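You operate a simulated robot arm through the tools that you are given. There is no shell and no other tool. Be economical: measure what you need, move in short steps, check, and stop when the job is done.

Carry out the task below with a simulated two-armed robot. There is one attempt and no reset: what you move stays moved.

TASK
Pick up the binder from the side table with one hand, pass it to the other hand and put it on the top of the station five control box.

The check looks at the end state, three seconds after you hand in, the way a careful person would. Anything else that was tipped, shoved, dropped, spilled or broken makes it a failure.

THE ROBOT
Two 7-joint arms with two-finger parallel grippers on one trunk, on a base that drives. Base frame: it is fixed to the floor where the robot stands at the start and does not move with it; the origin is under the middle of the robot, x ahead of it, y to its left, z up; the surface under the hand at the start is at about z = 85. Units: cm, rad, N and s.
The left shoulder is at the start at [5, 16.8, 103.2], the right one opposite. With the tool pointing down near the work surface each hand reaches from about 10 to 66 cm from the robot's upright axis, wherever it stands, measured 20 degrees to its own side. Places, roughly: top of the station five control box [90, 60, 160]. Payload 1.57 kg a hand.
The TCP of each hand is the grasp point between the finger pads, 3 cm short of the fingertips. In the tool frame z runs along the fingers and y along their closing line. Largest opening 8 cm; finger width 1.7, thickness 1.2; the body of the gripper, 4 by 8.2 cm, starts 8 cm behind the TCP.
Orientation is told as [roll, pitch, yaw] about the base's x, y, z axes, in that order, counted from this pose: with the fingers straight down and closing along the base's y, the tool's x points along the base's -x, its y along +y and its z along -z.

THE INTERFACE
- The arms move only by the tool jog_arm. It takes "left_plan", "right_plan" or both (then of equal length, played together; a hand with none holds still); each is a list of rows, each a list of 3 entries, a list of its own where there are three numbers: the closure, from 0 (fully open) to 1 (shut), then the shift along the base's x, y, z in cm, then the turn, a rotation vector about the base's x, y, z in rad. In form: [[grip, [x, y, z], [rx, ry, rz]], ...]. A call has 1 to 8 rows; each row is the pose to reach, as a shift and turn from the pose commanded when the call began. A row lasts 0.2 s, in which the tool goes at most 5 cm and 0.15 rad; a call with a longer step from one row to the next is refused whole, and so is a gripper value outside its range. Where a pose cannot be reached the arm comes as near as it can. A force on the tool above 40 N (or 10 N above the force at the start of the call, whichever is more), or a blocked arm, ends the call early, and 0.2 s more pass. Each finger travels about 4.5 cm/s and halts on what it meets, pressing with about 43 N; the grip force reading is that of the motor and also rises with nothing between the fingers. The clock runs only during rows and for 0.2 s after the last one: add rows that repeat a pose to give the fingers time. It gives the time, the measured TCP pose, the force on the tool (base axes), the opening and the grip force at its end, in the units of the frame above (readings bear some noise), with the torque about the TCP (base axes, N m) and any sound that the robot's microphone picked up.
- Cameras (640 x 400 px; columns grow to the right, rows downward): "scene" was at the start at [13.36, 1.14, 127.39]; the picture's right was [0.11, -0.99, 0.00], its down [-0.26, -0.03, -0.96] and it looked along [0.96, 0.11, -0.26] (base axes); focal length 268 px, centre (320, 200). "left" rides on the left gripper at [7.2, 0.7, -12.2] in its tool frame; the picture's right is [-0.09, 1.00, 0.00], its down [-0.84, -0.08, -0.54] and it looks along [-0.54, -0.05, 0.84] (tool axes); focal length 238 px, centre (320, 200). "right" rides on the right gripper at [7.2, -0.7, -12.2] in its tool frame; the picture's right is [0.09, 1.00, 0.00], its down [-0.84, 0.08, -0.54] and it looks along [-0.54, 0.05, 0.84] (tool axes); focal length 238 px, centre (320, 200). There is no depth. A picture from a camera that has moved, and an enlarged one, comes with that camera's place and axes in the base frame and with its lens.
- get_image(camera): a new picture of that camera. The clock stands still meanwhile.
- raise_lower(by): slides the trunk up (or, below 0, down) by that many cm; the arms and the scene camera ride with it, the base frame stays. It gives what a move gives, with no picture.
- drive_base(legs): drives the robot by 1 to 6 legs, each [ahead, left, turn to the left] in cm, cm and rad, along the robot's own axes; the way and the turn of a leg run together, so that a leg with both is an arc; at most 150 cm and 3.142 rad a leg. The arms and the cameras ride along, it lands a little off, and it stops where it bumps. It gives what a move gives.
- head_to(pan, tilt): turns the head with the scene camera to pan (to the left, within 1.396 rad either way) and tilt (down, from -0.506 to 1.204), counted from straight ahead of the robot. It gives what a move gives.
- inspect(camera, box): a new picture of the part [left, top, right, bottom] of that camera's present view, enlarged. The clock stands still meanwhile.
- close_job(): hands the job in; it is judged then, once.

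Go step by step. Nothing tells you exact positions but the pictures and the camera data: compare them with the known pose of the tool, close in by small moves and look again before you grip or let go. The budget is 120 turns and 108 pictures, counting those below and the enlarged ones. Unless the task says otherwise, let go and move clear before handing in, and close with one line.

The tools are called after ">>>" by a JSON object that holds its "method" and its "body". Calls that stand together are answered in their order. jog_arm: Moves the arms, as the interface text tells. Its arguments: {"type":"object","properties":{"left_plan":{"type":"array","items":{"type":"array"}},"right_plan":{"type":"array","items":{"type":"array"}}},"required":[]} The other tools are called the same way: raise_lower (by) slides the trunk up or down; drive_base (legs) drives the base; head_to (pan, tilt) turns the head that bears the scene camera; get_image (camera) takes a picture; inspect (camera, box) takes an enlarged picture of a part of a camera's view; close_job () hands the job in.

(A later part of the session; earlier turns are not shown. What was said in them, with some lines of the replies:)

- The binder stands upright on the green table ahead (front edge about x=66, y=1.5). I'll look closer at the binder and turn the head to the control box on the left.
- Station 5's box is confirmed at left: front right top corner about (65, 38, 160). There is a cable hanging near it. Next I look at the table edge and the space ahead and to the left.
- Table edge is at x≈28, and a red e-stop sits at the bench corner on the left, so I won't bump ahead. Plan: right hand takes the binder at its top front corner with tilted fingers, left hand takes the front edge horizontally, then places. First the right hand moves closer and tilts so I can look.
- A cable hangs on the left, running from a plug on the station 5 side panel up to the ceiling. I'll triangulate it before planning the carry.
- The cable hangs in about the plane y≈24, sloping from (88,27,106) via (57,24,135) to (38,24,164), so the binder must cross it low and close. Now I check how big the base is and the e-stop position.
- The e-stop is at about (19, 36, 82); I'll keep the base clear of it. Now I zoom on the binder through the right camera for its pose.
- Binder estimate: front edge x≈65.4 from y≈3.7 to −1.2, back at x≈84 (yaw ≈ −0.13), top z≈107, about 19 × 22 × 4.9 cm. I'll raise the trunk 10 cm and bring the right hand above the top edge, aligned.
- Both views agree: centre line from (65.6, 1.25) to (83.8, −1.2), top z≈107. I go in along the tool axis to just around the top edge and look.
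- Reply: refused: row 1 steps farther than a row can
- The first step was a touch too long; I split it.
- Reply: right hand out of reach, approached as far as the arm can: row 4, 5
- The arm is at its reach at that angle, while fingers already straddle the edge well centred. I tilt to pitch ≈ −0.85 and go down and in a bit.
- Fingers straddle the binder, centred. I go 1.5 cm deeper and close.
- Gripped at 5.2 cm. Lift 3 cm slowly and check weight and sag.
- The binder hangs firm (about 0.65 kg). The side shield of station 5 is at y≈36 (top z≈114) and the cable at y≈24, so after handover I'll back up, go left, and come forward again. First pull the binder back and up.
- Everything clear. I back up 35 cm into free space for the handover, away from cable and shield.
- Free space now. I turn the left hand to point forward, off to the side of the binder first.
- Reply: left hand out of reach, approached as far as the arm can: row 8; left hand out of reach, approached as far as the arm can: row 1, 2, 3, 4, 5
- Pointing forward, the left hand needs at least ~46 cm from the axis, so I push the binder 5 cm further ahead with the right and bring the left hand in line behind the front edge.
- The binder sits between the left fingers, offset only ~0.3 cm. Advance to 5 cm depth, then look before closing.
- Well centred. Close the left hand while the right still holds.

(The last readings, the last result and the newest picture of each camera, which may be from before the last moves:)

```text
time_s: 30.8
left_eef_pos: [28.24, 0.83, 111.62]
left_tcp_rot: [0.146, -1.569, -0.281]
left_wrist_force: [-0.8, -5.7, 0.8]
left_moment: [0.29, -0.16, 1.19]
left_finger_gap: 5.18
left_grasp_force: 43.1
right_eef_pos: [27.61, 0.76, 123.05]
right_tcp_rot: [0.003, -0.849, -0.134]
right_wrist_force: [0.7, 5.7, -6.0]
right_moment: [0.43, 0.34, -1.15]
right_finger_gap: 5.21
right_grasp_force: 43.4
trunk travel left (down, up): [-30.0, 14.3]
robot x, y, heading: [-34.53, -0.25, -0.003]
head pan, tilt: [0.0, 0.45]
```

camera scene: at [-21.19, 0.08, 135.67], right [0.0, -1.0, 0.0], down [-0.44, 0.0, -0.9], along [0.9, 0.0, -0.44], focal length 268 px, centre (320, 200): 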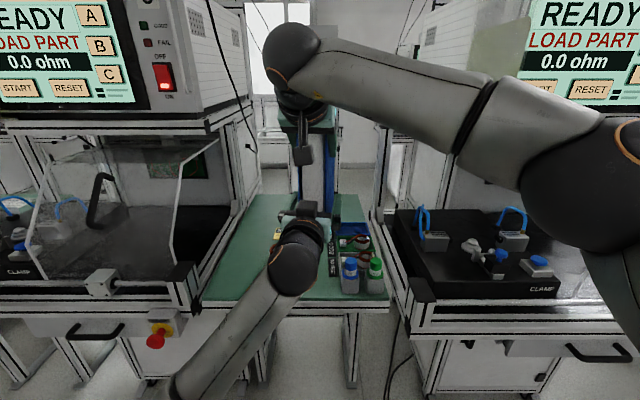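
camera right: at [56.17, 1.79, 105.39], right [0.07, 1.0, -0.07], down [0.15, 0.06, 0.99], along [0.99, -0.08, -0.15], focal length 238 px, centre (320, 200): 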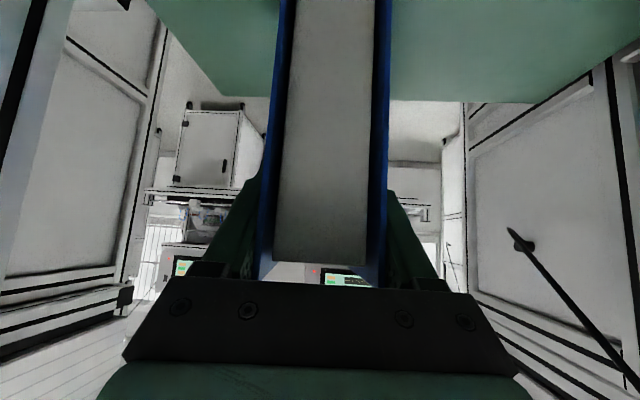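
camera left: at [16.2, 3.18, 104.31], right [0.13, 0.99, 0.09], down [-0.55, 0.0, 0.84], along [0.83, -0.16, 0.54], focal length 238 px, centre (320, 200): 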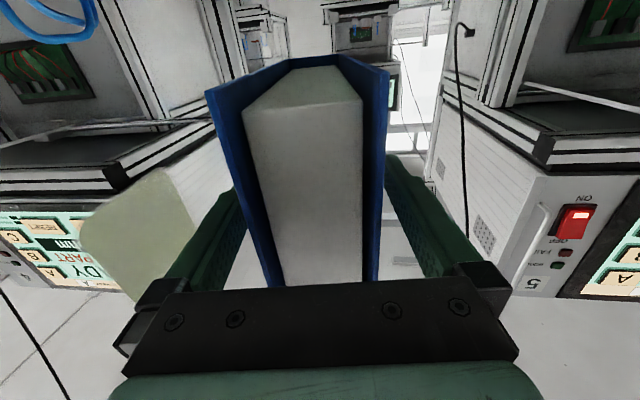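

Both hold. Open the right hand, wait, and withdraw it along its axis (back and up).

>>> {"method": "jog_arm", "body": {"right_plan": [[0.3, [0, 0, 0], [0, 0, 0]], [0, [0, 0, 0], [0, 0, 0]], [0, [0, 0, 0], [0, 0, 0]], [0, [0, 0, 0], [0, 0, 0]]]}}

>>> {"method": "jog_arm", "body": {"right_plan": [[0, [-1.5, 0.2, 1.4], [0, 0, 0]], [0, [-4, 0.5, 4], [0, 0, 0]], [0, [-6.5, 0.8, 7], [0, 0, 0]], [0, [-8, 0.8, 11], [0, 0, 0]], [0, [-8, 0.8, 11], [0, 0, 0]]]}}

>>> {"method": "get_image", "body": {"camera": "scene"}}

>>> {"method": "get_image", "body": {"camera": "right"}}

```text
time_s: 31.8
left_eef_pos: [28.15, 0.81, 111.62]
left_tcp_rot: [-0.218, -1.57, 0.084]
left_wrist_force: [0.2, 0.0, 0.4]
left_moment: [0.06, 0.28, -0.02]
left_finger_gap: 5.16
left_grasp_force: 42.9
right_eef_pos: [27.59, 0.87, 122.95]
right_tcp_rot: [0.001, -0.85, -0.133]
right_wrist_force: [0.8, -0.1, -0.2]
right_moment: [0.0, 0.01, 0.0]
right_finger_gap: 7.98
right_grasp_force: 0.1
trunk travel left (down, up): [-30.0, 14.3]
robot x, y, heading: [-34.92, -0.1, -0.004]
head pan, tilt: [0.0, 0.45]
```

```text
time_s: 33.0
left_eef_pos: [28.13, 0.78, 111.45]
left_tcp_rot: [-0.162, -1.569, 0.028]
left_wrist_force: [-1.3, -0.4, 0.0]
left_moment: [0.04, 0.27, -0.03]
left_finger_gap: 5.2
left_grasp_force: 42.8
right_eef_pos: [19.51, 1.27, 133.95]
right_tcp_rot: [0.0, -0.85, -0.13]
right_wrist_force: [0.5, 0.1, 0.4]
right_moment: [-0.01, -0.02, 0.01]
right_finger_gap: 8.01
right_grasp_force: 0.0
trunk travel left (down, up): [-30.0, 14.3]
robot x, y, heading: [-34.71, 0.26, -0.002]
head pan, tilt: [0.0, 0.45]
```

```text
70 pictures are left
camera scene: at [-21.16, 0.06, 135.66], right [0.0, -1.0, 0.0], down [-0.44, 0.0, -0.9], along [0.9, 0.0, -0.44], focal length 268 px, centre (320, 200)
```

scene: 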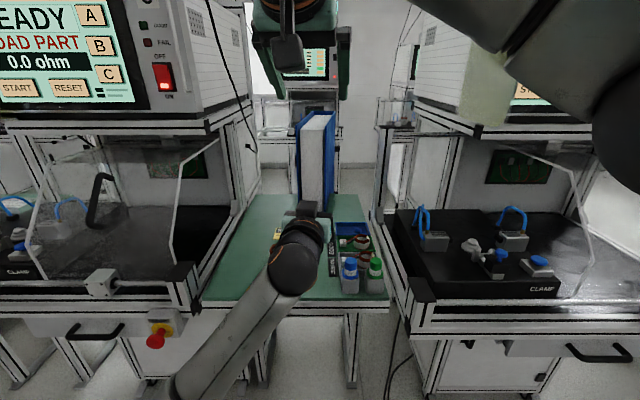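

```text
69 pictures are left
camera right: at [5.66, 2.42, 136.55], right [0.07, 1.0, -0.07], down [0.15, 0.06, 0.99], along [0.99, -0.08, -0.15], focal length 238 px, centre (320, 200)
```

right: 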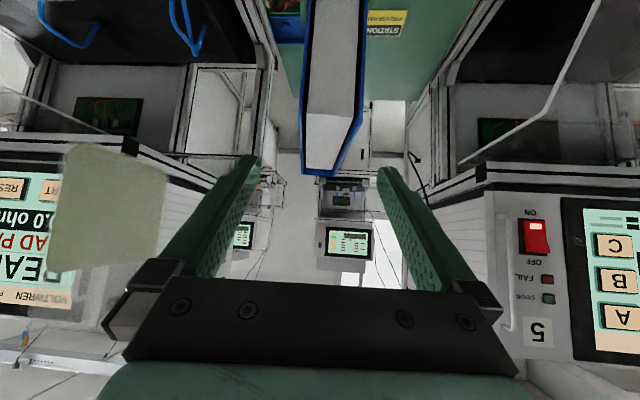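

Handover done; the left hand holds it alone, steady. Now tuck the right arm back to the right side, clear.

>>> {"method": "jog_arm", "body": {"right_plan": [[0, [0, -4, 0], [0, 0, 0.02]], [0, [-1, -8.5, 0], [0, 0.06, 0.04]], [0, [-3, -12.5, 0], [0, 0.18, 0.06]], [0, [-6, -15.5, 0], [0, 0.3, 0.08]], [0, [-9.5, -18, -1], [0, 0.43, 0.1]], [0, [-13, -20, -2], [0, 0.57, 0.12]], [0, [-17, -21, -4], [0, 0.71, 0.13]], [0, [-20, -22, -5], [0, 0.85, 0.13]]]}}

>>> {"method": "get_image", "body": {"camera": "scene"}}

>>> {"method": "inspect", "body": {"camera": "scene", "box": [0, 0, 320, 200]}}

```text
time_s: 34.8
left_eef_pos: [28.03, 0.94, 111.57]
left_tcp_rot: [-0.263, -1.569, 0.132]
left_wrist_force: [-0.7, 0.1, -0.1]
left_moment: [0.02, 0.26, -0.01]
left_finger_gap: 5.18
left_grasp_force: 43.2
right_eef_pos: [-0.55, -20.66, 128.88]
right_tcp_rot: [-0.046, -0.003, 0.028]
right_wrist_force: [1.2, 0.2, 0.5]
right_moment: [0.0, 0.0, -0.02]
right_finger_gap: 8.01
right_grasp_force: 0.0
trunk travel left (down, up): [-30.0, 14.3]
robot x, y, heading: [-34.64, -0.21, -0.002]
head pan, tilt: [0.0, 0.45]
```

```text
68 pictures are left
camera scene: at [-21.23, 0.08, 135.67], right [0.0, -1.0, 0.0], down [-0.44, 0.0, -0.9], along [0.9, 0.0, -0.44], focal length 268 px, centre (320, 200)
```

scene: 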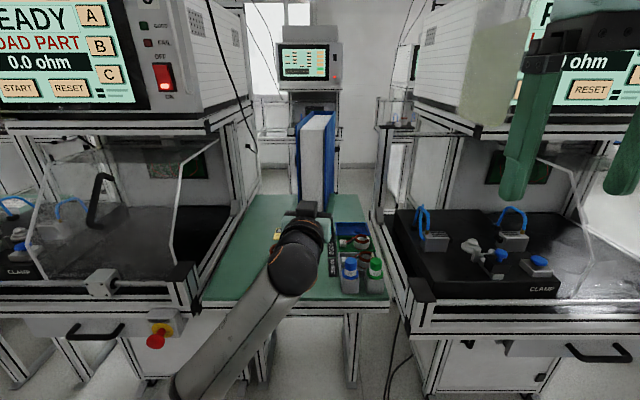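

```text
2.00 times, centred on (160, 100) of scene
camera zoom: at [-21.23, 0.08, 135.67], right [0.0, -1.0, 0.0], down [-0.44, 0.0, -0.9], along [0.9, 0.0, -0.44], focal length 537 px, centre (640, 400)
```

zoom: 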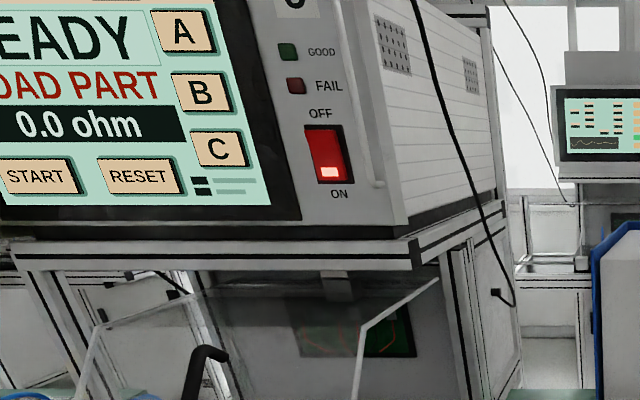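

The box is confirmed: front face x≈65, right side y≈38. To know how far forward the base may go, I tilt the right hand so its camera looks down at the robot's own base.

>>> {"method": "jog_arm", "body": {"right_plan": [[0, [1, -1, 0], [0, 0.14, 0]], [0, [2, -2, 0], [0, 0.28, 0]], [0, [3, -3, 0], [0, 0.42, 0]], [0, [4, -4, 0], [0, 0.56, 0]], [0, [5, -5, 0], [0, 0.7, 0]], [0, [6, -5, 0], [0, 0.84, 0]], [0, [6, -5, 0], [0, 0.84, 0]]]}}

>>> {"method": "get_image", "body": {"camera": "right"}}

```text
time_s: 36.4
left_eef_pos: [28.09, 0.98, 111.63]
left_tcp_rot: [-1.698, -1.569, 1.565]
left_wrist_force: [-0.8, 0.5, -5.2]
left_moment: [0.03, 0.26, 0.0]
left_finger_gap: 5.18
left_grasp_force: 43.1
right_eef_pos: [-3.54, -21.45, 113.39]
right_tcp_rot: [-0.018, 0.833, 0.039]
right_wrist_force: [-1.1, -0.2, -0.5]
right_moment: [-0.07, -0.06, 0.1]
right_finger_gap: 7.98
right_grasp_force: 0.1
right hand out of reach, approached as far as the arm can: row 2, 3, 4, 5, 6, 7
trunk travel left (down, up): [-30.0, 14.3]
robot x, y, heading: [-34.52, 0.1, -0.001]
head pan, tilt: [0.0, 0.45]
```

```text
66 pictures are left
camera right: at [0.78, -21.74, 126.83], right [-0.11, 0.99, 0.06], down [0.96, 0.13, -0.26], along [-0.26, 0.02, -0.96], focal length 238 px, centre (320, 200)
```

right: 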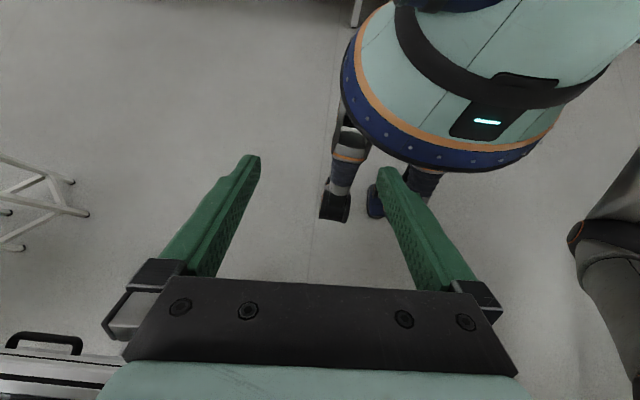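

The robot stands on slim legs (front only ~12 cm ahead of the axis), so it can come forward to about x=9 safely. First fold the right hand back down and closer, then raise the trunk fully.

>>> {"method": "jog_arm", "body": {"right_plan": [[0, [0, 0, 2], [0, -0.14, 0]], [0, [0, 0, 4], [0, -0.28, 0]], [0, [0, 0, 6], [0, -0.42, 0]], [0, [-1, 0, 7], [0, -0.56, 0]], [0, [-3, 0, 7], [0, -0.7, 0]], [0, [-5, 0, 7], [0, -0.83, 0]], [0, [-8, 0, 7], [0, -0.83, 0]], [0, [-8, 0, 7], [0, -0.83, 0]]]}}

>>> {"method": "raise_lower", "body": {"by": 14}}

>>> {"method": "get_image", "body": {"camera": "scene"}}

```text
time_s: 38.2
left_eef_pos: [28.25, 0.84, 111.46]
left_tcp_rot: [-0.196, -1.567, 0.061]
left_wrist_force: [0.4, -0.2, -6.1]
left_moment: [0.03, 0.24, -0.01]
left_finger_gap: 5.18
left_grasp_force: 43.2
right_eef_pos: [-11.23, -20.84, 120.37]
right_tcp_rot: [-0.046, 0.007, 0.03]
right_wrist_force: [1.2, -0.6, -0.3]
right_moment: [0.0, -0.03, 0.03]
right_finger_gap: 7.99
right_grasp_force: 0.1
trunk travel left (down, up): [-30.0, 14.3]
robot x, y, heading: [-34.68, -0.06, 0.0]
head pan, tilt: [0.0, 0.45]
```

```text
time_s: 39.8
left_eef_pos: [28.14, 0.9, 125.38]
left_tcp_rot: [-0.169, -1.568, 0.034]
left_wrist_force: [0.1, -0.4, -5.9]
left_moment: [0.0, 0.23, 0.0]
left_finger_gap: 5.21
left_grasp_force: 43.2
right_eef_pos: [-11.28, -21.0, 134.41]
right_tcp_rot: [-0.045, 0.009, 0.029]
right_wrist_force: [0.3, -0.5, -0.8]
right_moment: [0.0, 0.06, -0.02]
right_finger_gap: 8.0
right_grasp_force: 0.2
trunk travel left (down, up): [-44.0, 0.3]
robot x, y, heading: [-34.76, -0.1, -0.001]
head pan, tilt: [0.0, 0.45]
```

```text
65 pictures are left
camera scene: at [-21.16, 0.07, 149.66], right [0.0, -1.0, 0.0], down [-0.44, 0.0, -0.9], along [0.9, 0.0, -0.44], focal length 268 px, centre (320, 200)
```

scene: 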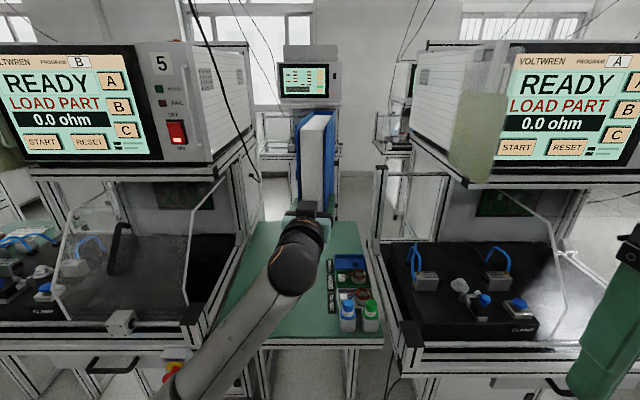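

Now drive back 8 cm and 52 cm to the left, well short of the cable.

>>> {"method": "drive_base", "body": {"legs": [[-8, 0, 0], [0, 52, 0]]}}

>>> {"method": "head_to", "body": {"pan": 0.1, "tilt": 0.2}}

>>> {"method": "get_image", "body": {"camera": "scene"}}

```text
time_s: 45.5
left_eef_pos: [20.35, 52.35, 125.44]
left_tcp_rot: [-0.256, -1.57, 0.122]
left_wrist_force: [-0.6, -0.4, -5.8]
left_moment: [0.03, 0.26, 0.0]
left_finger_gap: 5.19
left_grasp_force: 43.1
right_eef_pos: [-19.02, 30.61, 134.42]
right_tcp_rot: [-0.045, 0.008, 0.028]
right_wrist_force: [0.3, -0.1, 0.6]
right_moment: [0.01, 0.0, 0.01]
right_finger_gap: 8.02
right_grasp_force: 0.1
trunk travel left (down, up): [-44.0, 0.3]
robot x, y, heading: [-42.54, 51.59, -0.005]
head pan, tilt: [0.0, 0.45]
```

```text
time_s: 46.3
left_eef_pos: [20.34, 52.4, 125.48]
left_tcp_rot: [-0.103, -1.567, -0.031]
left_wrist_force: [0.3, 0.7, -6.6]
left_moment: [0.02, 0.27, 0.03]
left_finger_gap: 5.19
left_grasp_force: 42.8
right_eef_pos: [-19.05, 30.59, 134.63]
right_tcp_rot: [-0.044, 0.007, 0.027]
right_wrist_force: [-1.1, -0.1, -0.7]
right_moment: [0.02, 0.06, 0.01]
right_finger_gap: 7.99
right_grasp_force: 0.1
trunk travel left (down, up): [-44.0, 0.3]
robot x, y, heading: [-42.67, 51.95, 0.001]
head pan, tilt: [0.099, 0.201]
```

```text
64 pictures are left
camera scene: at [-28.99, 52.55, 151.98], right [0.1, -1.0, 0.0], down [-0.2, -0.02, -0.98], along [0.97, 0.1, -0.2], focal length 268 px, centre (320, 200)
```

scene: 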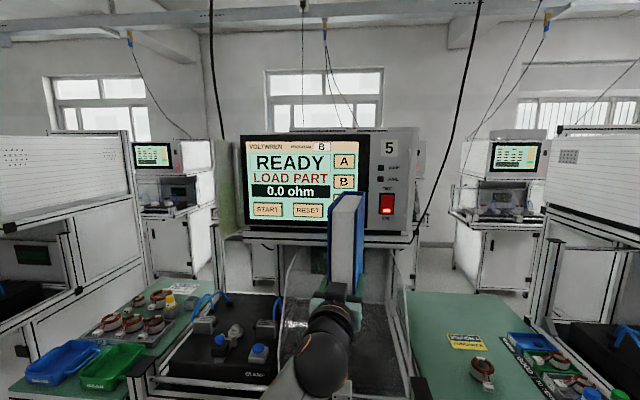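

Seen from here the box front is nearer than I thought: about x≈55–56, right edge y≈32, top z≈156–158. I raise the binder with the left arm in place (still ~20 cm short of the box), straightening it.

>>> {"method": "jog_arm", "body": {"left_plan": [[1, [-1, 1, 4], [0, 0, 0.02]], [1, [-2, 2, 8], [0, 0, 0.04]], [1, [-3, 3, 12], [0, 0, 0.06]], [1, [-4, 4, 16], [0, 0, 0.08]], [1, [-5, 5, 20], [0, 0, 0.1]], [1, [-6, 6, 24], [0, 0, 0.12]], [1, [-6.5, 7, 28], [0, 0, 0.13]], [1, [-7, 8, 32], [0, 0, 0.13]]]}}

>>> {"method": "jog_arm", "body": {"left_plan": [[1, [0, 0.4, 4], [0, 0, 0]], [1, [0, 0.8, 8], [0, 0, 0]], [1, [0, 1.2, 12], [0, 0, 0]], [1, [0, 1.6, 15], [0, 0, 0]], [1, [0, 1.6, 15], [0, 0, 0]]]}}

>>> {"method": "get_image", "body": {"camera": "scene"}}

>>> {"method": "get_image", "body": {"camera": "left"}}

>>> {"method": "get_image", "body": {"camera": "right"}}

```text
time_s: 48.1
left_eef_pos: [13.32, 60.21, 157.39]
left_tcp_rot: [0.064, -1.567, -0.066]
left_wrist_force: [-0.9, 0.5, -5.9]
left_moment: [-0.03, 0.29, -0.01]
left_finger_gap: 5.18
left_grasp_force: 43.2
right_eef_pos: [-19.16, 30.63, 134.52]
right_tcp_rot: [-0.045, 0.007, 0.027]
right_wrist_force: [0.5, -0.1, 0.3]
right_moment: [-0.03, -0.01, 0.04]
right_finger_gap: 7.99
right_grasp_force: 0.1
trunk travel left (down, up): [-44.0, 0.3]
robot x, y, heading: [-42.44, 51.49, -0.002]
head pan, tilt: [0.099, 0.201]
```

```text
time_s: 49.3
left_eef_pos: [13.59, 62.07, 172.5]
left_tcp_rot: [-0.181, -1.566, 0.175]
left_wrist_force: [1.1, 0.6, -5.7]
left_moment: [-0.02, 0.28, 0.0]
left_finger_gap: 5.21
left_grasp_force: 42.8
right_eef_pos: [-19.12, 30.48, 134.5]
right_tcp_rot: [-0.046, 0.009, 0.028]
right_wrist_force: [-0.4, 0.3, -0.8]
right_moment: [0.03, -0.01, 0.02]
right_finger_gap: 8.0
right_grasp_force: 0.1
trunk travel left (down, up): [-44.0, 0.3]
robot x, y, heading: [-42.55, 51.35, -0.004]
head pan, tilt: [0.099, 0.201]
```

```text
63 pictures are left
camera scene: at [-28.93, 52.55, 151.98], right [0.1, -1.0, 0.0], down [-0.2, -0.02, -0.98], along [0.97, 0.1, -0.2], focal length 268 px, centre (320, 200)
```

scene: 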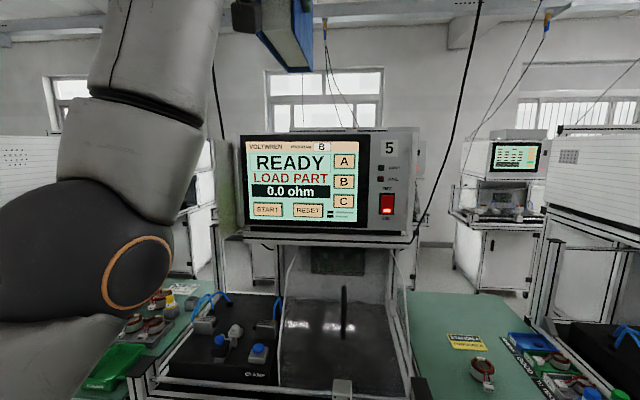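

```text
62 pictures are left
camera left: at [1.4, 62.78, 165.26], right [0.0, 1.0, 0.09], down [-0.54, -0.07, 0.84], along [0.84, -0.05, 0.54], focal length 238 px, centre (320, 200)
```

left: 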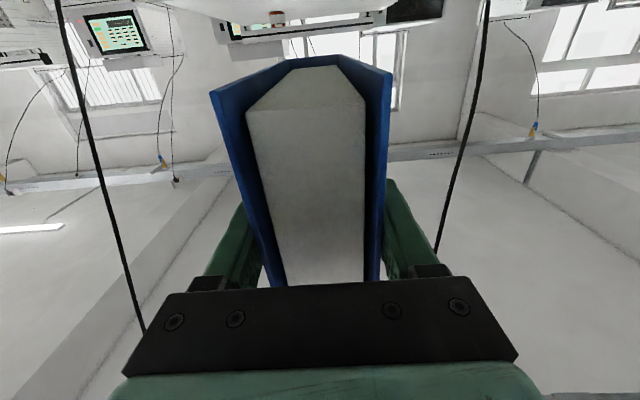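

```text
61 pictures are left
camera right: at [-26.07, 30.22, 146.62], right [-0.12, 0.99, -0.04], down [0.84, 0.13, 0.53], along [0.53, 0.03, -0.85], focal length 238 px, centre (320, 200)
```

right: 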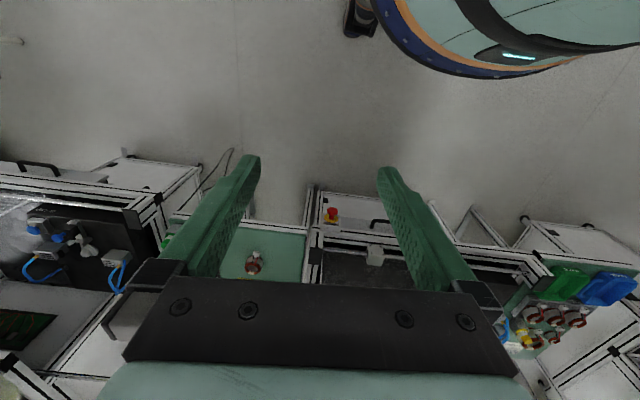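

The binder is up at bottom z≈166. Drive forward 22 cm and refine the box position.

>>> {"method": "drive_base", "body": {"legs": [[22, 0, 0]]}}

>>> {"method": "head_to", "body": {"pan": 0.0, "tilt": 0.0}}

>>> {"method": "get_image", "body": {"camera": "scene"}}

>>> {"method": "get_image", "body": {"camera": "left"}}

```text
time_s: 51.0
left_eef_pos: [35.49, 61.96, 172.41]
left_tcp_rot: [-0.199, -1.569, 0.195]
left_wrist_force: [0.0, -0.3, -6.4]
left_moment: [-0.01, 0.27, -0.01]
left_finger_gap: 5.18
left_grasp_force: 43.3
right_eef_pos: [2.98, 30.61, 134.57]
right_tcp_rot: [-0.046, 0.008, 0.027]
right_wrist_force: [-0.8, 0.4, 0.8]
right_moment: [0.0, 0.0, -0.04]
right_finger_gap: 7.99
right_grasp_force: 0.1
trunk travel left (down, up): [-44.0, 0.3]
robot x, y, heading: [-20.5, 51.44, -0.0]
head pan, tilt: [0.099, 0.201]
```

```text
time_s: 51.7
left_eef_pos: [35.41, 61.95, 172.42]
left_tcp_rot: [-0.089, -1.567, 0.084]
left_wrist_force: [0.1, -0.6, -6.2]
left_moment: [0.01, 0.25, 0.0]
left_finger_gap: 5.19
left_grasp_force: 42.8
right_eef_pos: [2.95, 30.43, 134.48]
right_tcp_rot: [-0.044, 0.009, 0.029]
right_wrist_force: [-0.2, 0.4, 0.0]
right_moment: [-0.02, -0.01, -0.02]
right_finger_gap: 7.99
right_grasp_force: 0.1
trunk travel left (down, up): [-44.0, 0.3]
robot x, y, heading: [-20.53, 51.8, -0.003]
head pan, tilt: [0.0, 0.0]
```

```text
60 pictures are left
camera scene: at [-7.27, 51.61, 153.83], right [0.0, -1.0, 0.0], down [0.0, 0.0, -1.0], along [1.0, 0.0, 0.0], focal length 268 px, centre (320, 200)
```

scene: 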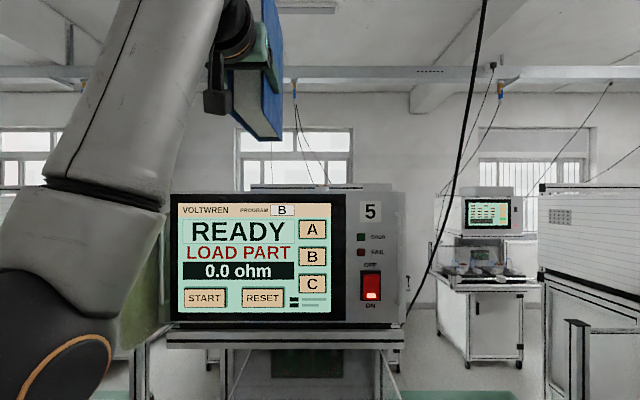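

```text
59 pictures are left
camera left: at [23.29, 62.72, 165.29], right [0.0, 1.0, 0.09], down [-0.54, -0.08, 0.84], along [0.84, -0.05, 0.54], focal length 238 px, centre (320, 200)
```

left: 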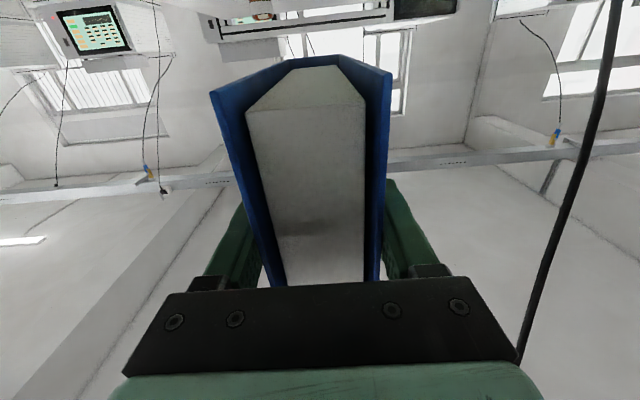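

Front face at x≈54.6, y from 32 to 86, front top edge z≈155.7. There seems to be something slightly raised on the top; I zoom.

>>> {"method": "inspect", "body": {"camera": "scene", "box": [160, 150, 420, 240]}}

>>> {"method": "inspect", "body": {"camera": "left", "box": [180, 0, 480, 120]}}

```text
2.46 times, centred on (290, 195) of scene
camera zoom: at [-7.27, 51.61, 153.83], right [0.0, -1.0, 0.0], down [0.0, 0.0, -1.0], along [1.0, 0.0, 0.0], focal length 661 px, centre (394, 212)
```

zoom: 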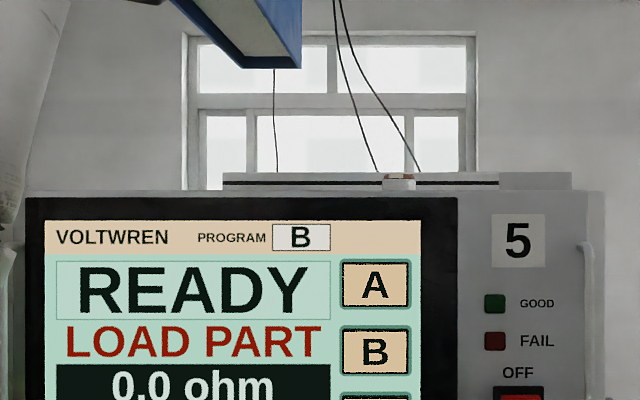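

```text
2.13 times, centred on (330, 60) of left
camera zoom: at [23.29, 62.72, 165.29], right [0.0, 1.0, 0.09], down [-0.54, -0.08, 0.84], along [0.84, -0.05, 0.54], focal length 508 px, centre (299, 499)
```

zoom: 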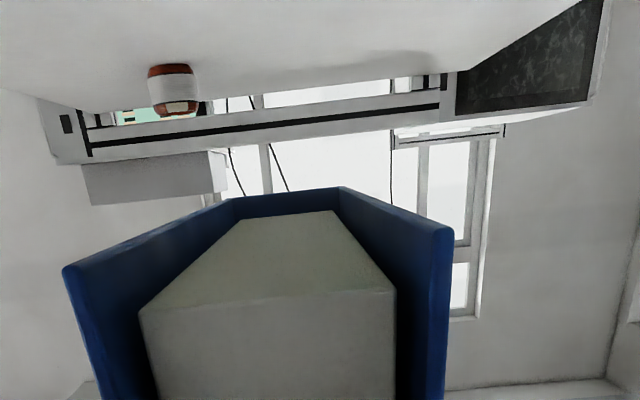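

From the left camera I can see the top: a copper coil part stands on it at about (84, 52) — my footprint x 56–75, y 59–65 stays clear. Drive forward 18 cm with the binder bottom ~10 cm above the top.

>>> {"method": "drive_base", "body": {"legs": [[18, 0, 0]]}}

>>> {"method": "get_image", "body": {"camera": "scene"}}

>>> {"method": "inspect", "body": {"camera": "left", "box": [100, 0, 540, 130]}}

```text
time_s: 53.2
left_eef_pos: [53.49, 61.88, 172.55]
left_tcp_rot: [-0.176, -1.569, 0.171]
left_wrist_force: [-0.2, 1.1, -6.3]
left_moment: [-0.02, 0.28, 0.0]
left_finger_gap: 5.16
left_grasp_force: 42.4
right_eef_pos: [20.71, 30.47, 134.43]
right_tcp_rot: [-0.045, 0.007, 0.026]
right_wrist_force: [-0.1, 0.7, 1.0]
right_moment: [-0.01, -0.01, -0.01]
right_finger_gap: 8.01
right_grasp_force: 0.0
trunk travel left (down, up): [-44.0, 0.3]
robot x, y, heading: [-2.29, 51.04, -0.002]
head pan, tilt: [0.0, 0.0]
```

```text
56 pictures are left
camera scene: at [10.61, 51.56, 153.83], right [0.0, -1.0, 0.0], down [0.0, 0.0, -1.0], along [1.0, 0.0, 0.0], focal length 268 px, centre (320, 200)
```

scene: 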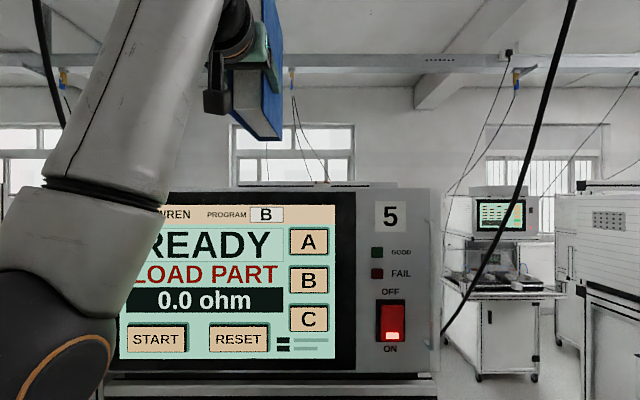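

```text
1.45 times, centred on (320, 65) of left
camera zoom: at [41.15, 62.65, 165.3], right [0.0, 1.0, 0.09], down [-0.54, -0.07, 0.84], along [0.84, -0.05, 0.54], focal length 347 px, centre (320, 396)
```

zoom: 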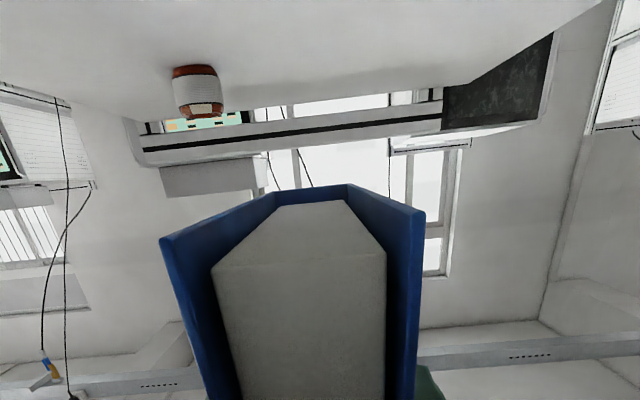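

Front face at x≈55.5, top ≈155.7. Lower 6 cm, then move forward over the top, staying ~2 cm above it.

>>> {"method": "jog_arm", "body": {"left_plan": [[1, [0, 0, -2], [0, 0, 0]], [1, [0, 0, -4], [0, 0, 0]], [1, [0, 0, -6], [0, 0, 0]], [1, [2.5, 0, -6.5], [0, 0, 0]], [1, [5, 0, -7.3], [0, 0, 0]], [1, [7.8, 0, -8], [0, 0, 0]], [1, [7.8, 0, -8], [0, 0, 0]]]}}

>>> {"method": "get_image", "body": {"camera": "scene"}}

>>> {"method": "inspect", "body": {"camera": "scene", "box": [160, 100, 340, 220]}}

```text
time_s: 54.8
left_eef_pos: [61.05, 62.09, 164.39]
left_tcp_rot: [-0.272, -1.568, 0.266]
left_wrist_force: [0.3, -0.7, -5.8]
left_moment: [0.03, 0.26, -0.04]
left_finger_gap: 5.18
left_grasp_force: 42.8
right_eef_pos: [20.66, 30.44, 134.47]
right_tcp_rot: [-0.046, 0.007, 0.026]
right_wrist_force: [-0.1, 0.2, 0.2]
right_moment: [0.01, -0.01, 0.0]
right_finger_gap: 7.98
right_grasp_force: 0.0
trunk travel left (down, up): [-44.0, 0.3]
robot x, y, heading: [-2.5, 51.38, 0.003]
head pan, tilt: [0.0, 0.0]
```

```text
54 pictures are left
camera scene: at [10.52, 51.55, 153.84], right [0.0, -1.0, 0.0], down [0.0, 0.0, -1.0], along [1.0, 0.0, 0.0], focal length 268 px, centre (320, 200)
```

scene: 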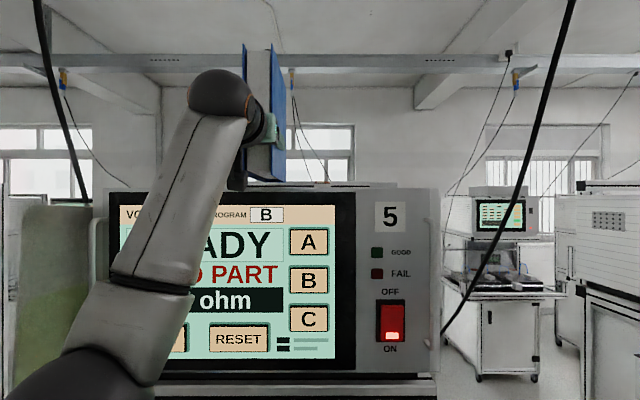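

```text
3.33 times, centred on (250, 160) of scene
camera zoom: at [10.52, 51.55, 153.84], right [0.0, -1.0, 0.0], down [0.0, 0.0, -1.0], along [1.0, 0.0, 0.0], focal length 895 px, centre (553, 333)
```

zoom: 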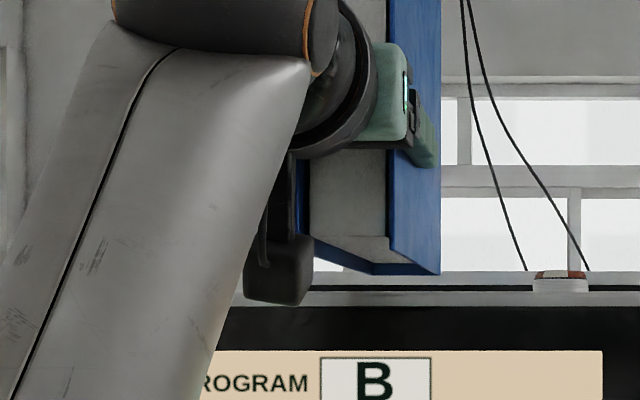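

The bottom is about 2 cm above the top, rear slightly lower. Lower 1.4 cm with a tiny levelling turn, then by small steps watching the force.

>>> {"method": "jog_arm", "body": {"left_plan": [[1, [0, 0, -0.5], [0, -0.012, 0]], [1, [0, 0, -1], [0, -0.025, 0]], [1, [0, 0, -1.4], [0, -0.025, 0]], [1, [0, 0, -1.4], [0, -0.025, 0]]]}}

>>> {"method": "inspect", "body": {"camera": "scene", "box": [160, 100, 340, 220]}}

```text
time_s: 55.8
left_eef_pos: [61.02, 61.9, 163.14]
left_tcp_rot: [-3.136, -1.548, 3.131]
left_wrist_force: [0.1, 0.0, -6.2]
left_moment: [0.01, 0.28, -0.02]
left_finger_gap: 5.2
left_grasp_force: 42.4
right_eef_pos: [20.7, 30.44, 134.4]
right_tcp_rot: [-0.046, 0.009, 0.028]
right_wrist_force: [-0.2, 0.5, 0.0]
right_moment: [0.02, 0.0, 0.01]
right_finger_gap: 7.98
right_grasp_force: 0.0
trunk travel left (down, up): [-44.0, 0.3]
robot x, y, heading: [-2.63, 51.38, 0.001]
head pan, tilt: [0.0, 0.0]
```

```text
3.33 times, centred on (250, 160) of scene
camera zoom: at [10.57, 51.56, 153.83], right [0.0, -1.0, 0.0], down [0.0, 0.0, -1.0], along [1.0, 0.0, 0.0], focal length 895 px, centre (553, 333)
```

zoom: 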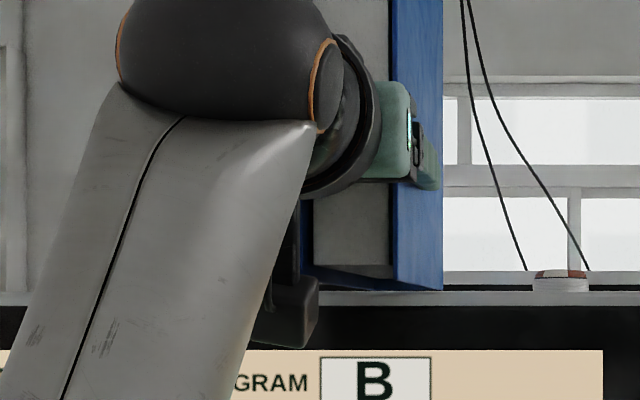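

About 1 cm left. Lower in two small bites.

>>> {"method": "jog_arm", "body": {"left_plan": [[1, [0, 0, -0.25], [0, 0, 0]], [1, [0, 0, -0.5], [0, 0, 0]], [1, [0, 0, -0.5], [0, 0, 0]]]}}

>>> {"method": "jog_arm", "body": {"left_plan": [[1, [0, 0, -0.15], [0, 0, 0]], [1, [0, 0, -0.3], [0, 0, 0]], [1, [0, 0, -0.3], [0, 0, 0]]]}}

>>> {"method": "inspect", "body": {"camera": "scene", "box": [160, 100, 340, 220]}}

```text
time_s: 56.6
left_eef_pos: [61.16, 61.68, 162.63]
left_tcp_rot: [-3.138, -1.547, 3.133]
left_wrist_force: [-0.5, -0.5, -6.6]
left_moment: [0.01, 0.28, 0.01]
left_finger_gap: 5.21
left_grasp_force: 43.0
right_eef_pos: [20.73, 30.45, 134.44]
right_tcp_rot: [-0.045, 0.007, 0.026]
right_wrist_force: [1.0, -0.3, 0.0]
right_moment: [0.01, -0.03, -0.01]
right_finger_gap: 8.01
right_grasp_force: 0.0
trunk travel left (down, up): [-44.0, 0.3]
robot x, y, heading: [-2.43, 51.43, -0.002]
head pan, tilt: [0.0, 0.0]
```

```text
time_s: 57.4
left_eef_pos: [61.06, 61.84, 162.29]
left_tcp_rot: [-3.137, -1.549, 3.132]
left_wrist_force: [-0.1, -0.2, -6.4]
left_moment: [0.01, 0.26, 0.02]
left_finger_gap: 5.15
left_grasp_force: 43.2
right_eef_pos: [20.6, 30.54, 134.53]
right_tcp_rot: [-0.046, 0.008, 0.025]
right_wrist_force: [-0.9, -0.7, -0.2]
right_moment: [-0.01, 0.0, -0.01]
right_finger_gap: 8.0
right_grasp_force: 0.0
trunk travel left (down, up): [-44.0, 0.3]
robot x, y, heading: [-2.54, 51.52, -0.003]
head pan, tilt: [0.0, 0.0]
```

```text
3.33 times, centred on (250, 160) of scene
camera zoom: at [10.58, 51.56, 153.83], right [0.0, -1.0, 0.0], down [0.0, 0.0, -1.0], along [1.0, 0.0, 0.0], focal length 895 px, centre (553, 333)
```

zoom: 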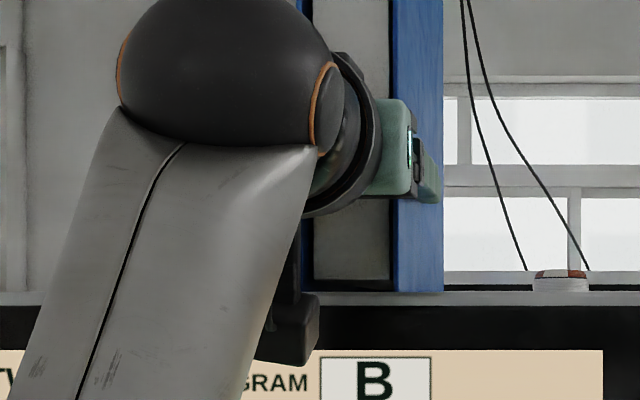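

Nearly there; no contact force yet. Continue in 0.2 cm steps.

>>> {"method": "jog_arm", "body": {"left_plan": [[1, [0, 0, -0.1], [0, 0, 0]], [1, [0, 0, -0.2], [0, 0, 0]], [1, [0, 0, -0.2], [0, 0, 0]]]}}

>>> {"method": "jog_arm", "body": {"left_plan": [[1, [0, 0, -0.1], [0, 0, 0]], [1, [0, 0, -0.2], [0, 0, 0]], [1, [0, 0, -0.2], [0, 0, 0]]]}}

```text
time_s: 58.2
left_eef_pos: [61.06, 61.88, 162.04]
left_tcp_rot: [-3.123, -1.548, 3.122]
left_wrist_force: [0.2, -0.1, -3.4]
left_moment: [-0.07, 0.34, 0.02]
left_finger_gap: 5.2
left_grasp_force: 42.9
right_eef_pos: [20.72, 30.46, 134.37]
right_tcp_rot: [-0.045, 0.007, 0.027]
right_wrist_force: [0.4, -1.3, -0.2]
right_moment: [0.01, -0.02, -0.02]
right_finger_gap: 7.99
right_grasp_force: 0.1
trunk travel left (down, up): [-44.0, 0.3]
robot x, y, heading: [-2.47, 51.66, -0.0]
head pan, tilt: [0.0, 0.0]
```

```text
time_s: 59.0
left_eef_pos: [60.95, 61.78, 162.12]
left_tcp_rot: [-3.128, -1.543, 3.125]
left_wrist_force: [6.2, -1.0, 9.7]
left_moment: [-0.07, 0.67, 0.02]
left_finger_gap: 5.2
left_grasp_force: 43.4
right_eef_pos: [20.79, 30.45, 134.57]
right_tcp_rot: [-0.048, 0.007, 0.026]
right_wrist_force: [-0.8, 0.4, 0.3]
right_moment: [0.02, -0.01, -0.02]
right_finger_gap: 8.0
right_grasp_force: 0.1
trunk travel left (down, up): [-44.0, 0.3]
robot x, y, heading: [-2.5, 51.76, -0.006]
head pan, tilt: [0.0, 0.0]
```

Contact, mostly at the front edge first. I turn back the small levelling and see the load.

>>> {"method": "jog_arm", "body": {"left_plan": [[1, [0, 0, 0.1], [0, 0.01, 0]], [1, [0, 0, 0.1], [0, 0.02, 0]], [1, [0, 0, 0.1], [0, 0.025, 0]], [1, [0, 0, 0.1], [0, 0.025, 0]]]}}

>>> {"method": "inspect", "body": {"camera": "scene", "box": [160, 100, 340, 220]}}

```text
time_s: 60.0
left_eef_pos: [61.04, 61.76, 162.14]
left_tcp_rot: [-0.197, -1.568, 0.191]
left_wrist_force: [2.4, -0.3, 3.0]
left_moment: [-0.13, -1.12, 0.05]
left_finger_gap: 5.18
left_grasp_force: 43.7
right_eef_pos: [20.68, 30.6, 134.51]
right_tcp_rot: [-0.046, 0.007, 0.025]
right_wrist_force: [-0.2, -0.1, -0.1]
right_moment: [0.02, -0.01, -0.03]
right_finger_gap: 8.01
right_grasp_force: 0.0
trunk travel left (down, up): [-44.0, 0.3]
robot x, y, heading: [-2.76, 51.45, -0.003]
head pan, tilt: [0.0, 0.0]
```

```text
3.33 times, centred on (250, 160) of scene
camera zoom: at [10.51, 51.55, 153.84], right [0.0, -1.0, 0.0], down [0.0, 0.0, -1.0], along [1.0, 0.0, 0.0], focal length 895 px, centre (553, 333)
```

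zoom: 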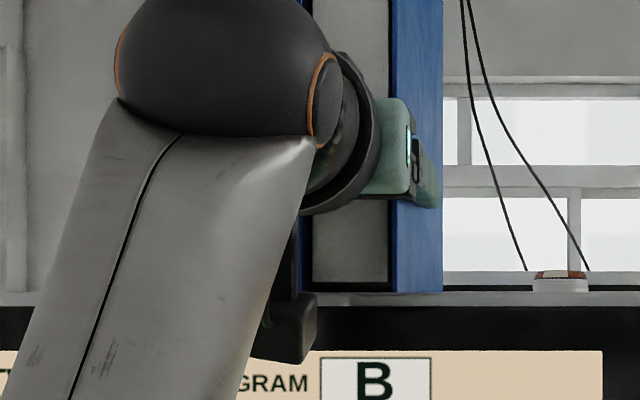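

Level lies in between; correct by −0.011 rad, then open the fingers.

>>> {"method": "jog_arm", "body": {"left_plan": [[1, [0, 0, 0], [0, -0.011, 0]], [1, [0, 0, 0], [0, -0.011, 0]]]}}

>>> {"method": "jog_arm", "body": {"left_plan": [[0.35, [0, 0, 0], [0, 0, 0]], [0.2, [0, 0, 0], [0, 0, 0]], [0, [0, 0, 0], [0, 0, 0]], [0, [0, 0, 0], [0, 0, 0]]]}}

>>> {"method": "get_image", "body": {"camera": "left"}}

>>> {"method": "get_image", "body": {"camera": "scene"}}

```text
time_s: 60.6
left_eef_pos: [60.88, 61.82, 161.99]
left_tcp_rot: [-3.113, -1.561, 3.108]
left_wrist_force: [-3.1, 1.1, 2.5]
left_moment: [0.01, 0.87, -0.05]
left_finger_gap: 5.19
left_grasp_force: 42.9
right_eef_pos: [20.62, 30.48, 134.55]
right_tcp_rot: [-0.044, 0.005, 0.026]
right_wrist_force: [-0.6, -0.9, -0.7]
right_moment: [0.02, 0.0, -0.06]
right_finger_gap: 7.98
right_grasp_force: 0.1
trunk travel left (down, up): [-44.0, 0.3]
robot x, y, heading: [-2.43, 51.6, -0.002]
head pan, tilt: [0.0, 0.0]
```

```text
time_s: 61.6
left_eef_pos: [60.92, 61.97, 162.04]
left_tcp_rot: [-3.113, -1.561, 3.108]
left_wrist_force: [-0.6, 0.3, -0.9]
left_moment: [0.0, 0.0, -0.01]
left_finger_gap: 7.99
left_grasp_force: 0.0
right_eef_pos: [20.74, 30.57, 134.52]
right_tcp_rot: [-0.045, 0.007, 0.028]
right_wrist_force: [-0.4, -0.1, -0.8]
right_moment: [0.01, 0.01, -0.01]
right_finger_gap: 8.0
right_grasp_force: 0.1
trunk travel left (down, up): [-44.0, 0.3]
robot x, y, heading: [-2.46, 51.53, -0.007]
head pan, tilt: [0.0, 0.0]
```

```text
49 pictures are left
camera left: at [48.9, 62.68, 154.69], right [0.0, 1.0, 0.09], down [-0.55, -0.07, 0.83], along [0.83, -0.05, 0.55], focal length 238 px, centre (320, 200)
```

left: 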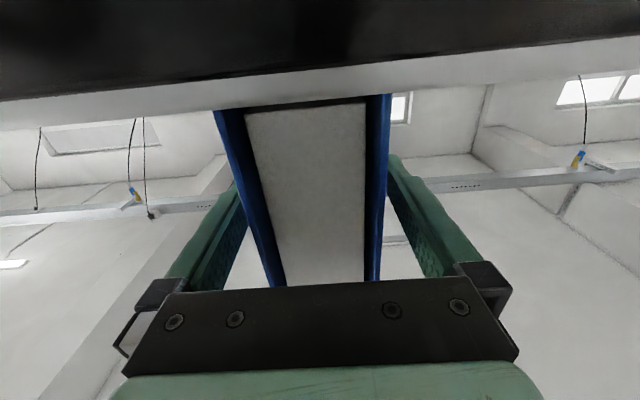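

```text
48 pictures are left
camera scene: at [10.49, 51.55, 153.84], right [0.0, -1.0, 0.0], down [0.0, 0.0, -1.0], along [1.0, 0.0, 0.0], focal length 268 px, centre (320, 200)
```

scene: 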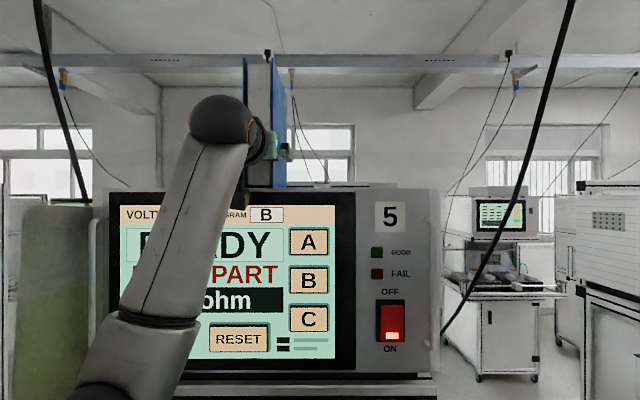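

Standing free. Withdraw straight back with the arm, then back the base up and look.

>>> {"method": "jog_arm", "body": {"left_plan": [[0, [-2, 0, 0], [0, 0, 0]], [0, [-4.5, 0, 0], [0, 0, 0]], [0, [-7.5, 0, 0], [0, 0, 0]], [0, [-10, 0, 0], [0, 0, 0]], [0, [-10, 0, 0], [0, 0, 0]]]}}

>>> {"method": "drive_base", "body": {"legs": [[-35, 0, 0]]}}

>>> {"method": "head_to", "body": {"pan": 0.1, "tilt": 0.1}}

>>> {"method": "get_image", "body": {"camera": "scene"}}

>>> {"method": "get_image", "body": {"camera": "left"}}

```text
time_s: 62.8
left_eef_pos: [50.97, 61.79, 162.1]
left_tcp_rot: [3.134, -1.562, -3.139]
left_wrist_force: [0.6, 0.0, 0.9]
left_moment: [0.0, 0.01, 0.0]
left_finger_gap: 7.99
left_grasp_force: 0.0
right_eef_pos: [20.72, 30.43, 134.49]
right_tcp_rot: [-0.045, 0.007, 0.025]
right_wrist_force: [-0.4, -0.1, -1.1]
right_moment: [-0.02, -0.03, -0.02]
right_finger_gap: 8.02
right_grasp_force: 0.1
trunk travel left (down, up): [-44.0, 0.3]
robot x, y, heading: [-2.49, 51.81, -0.0]
head pan, tilt: [0.0, 0.0]
```

```text
time_s: 65.1
left_eef_pos: [16.33, 62.14, 162.16]
left_tcp_rot: [-3.114, -1.561, 3.112]
left_wrist_force: [0.0, -0.9, -0.5]
left_moment: [0.04, -0.01, 0.01]
left_finger_gap: 7.99
left_grasp_force: 0.0
right_eef_pos: [-14.02, 30.61, 134.43]
right_tcp_rot: [-0.045, 0.007, 0.031]
right_wrist_force: [-0.2, -0.3, 0.9]
right_moment: [0.0, 0.0, -0.03]
right_finger_gap: 8.0
right_grasp_force: 0.0
trunk travel left (down, up): [-44.0, 0.3]
robot x, y, heading: [-37.42, 51.49, 0.002]
head pan, tilt: [0.0, 0.0]
```

```text
time_s: 65.8
left_eef_pos: [16.29, 62.08, 162.15]
left_tcp_rot: [-3.121, -1.561, 3.119]
left_wrist_force: [0.4, 0.2, -0.2]
left_moment: [-0.01, 0.02, 0.03]
left_finger_gap: 8.02
left_grasp_force: 0.1
right_eef_pos: [-13.99, 30.59, 134.47]
right_tcp_rot: [-0.046, 0.007, 0.03]
right_wrist_force: [-0.8, -0.4, 0.5]
right_moment: [0.03, 0.01, 0.0]
right_finger_gap: 8.01
right_grasp_force: 0.1
trunk travel left (down, up): [-44.0, 0.3]
robot x, y, heading: [-37.26, 51.44, 0.001]
head pan, tilt: [0.099, 0.099]
```

```text
47 pictures are left
camera scene: at [-24.0, 52.53, 152.94], right [0.1, -0.99, 0.0], down [-0.1, -0.01, -1.0], along [0.99, 0.1, -0.1], focal length 268 px, centre (320, 200)
```

scene: 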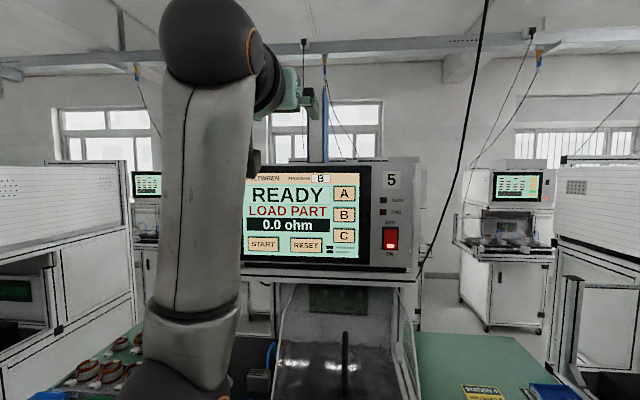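

```text
46 pictures are left
camera left: at [4.26, 62.82, 154.73], right [0.0, 1.0, 0.09], down [-0.55, -0.08, 0.83], along [0.84, -0.05, 0.55], focal length 238 px, centre (320, 200)
```

left: 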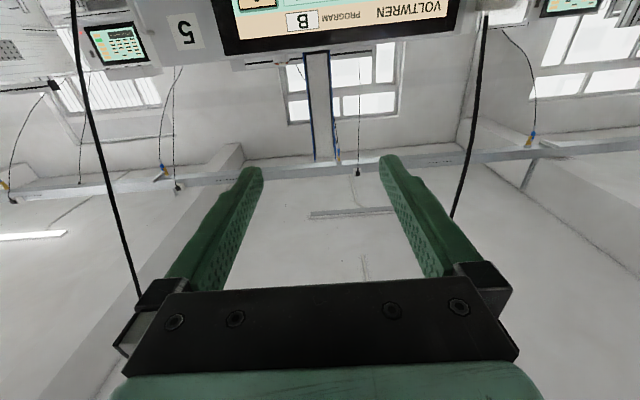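

The binder stands upright on the station five box with both hands clear. I saw nothing else disturbed, so I'm handing in.

>>> {"method": "close_job", "body": {}}

```text
The job is handed in.
```

The binder now stands upright on top of the station five control box. The right hand picked it up, passed it to the left, and the left set it down and moved clear; I saw nothing else disturbed.
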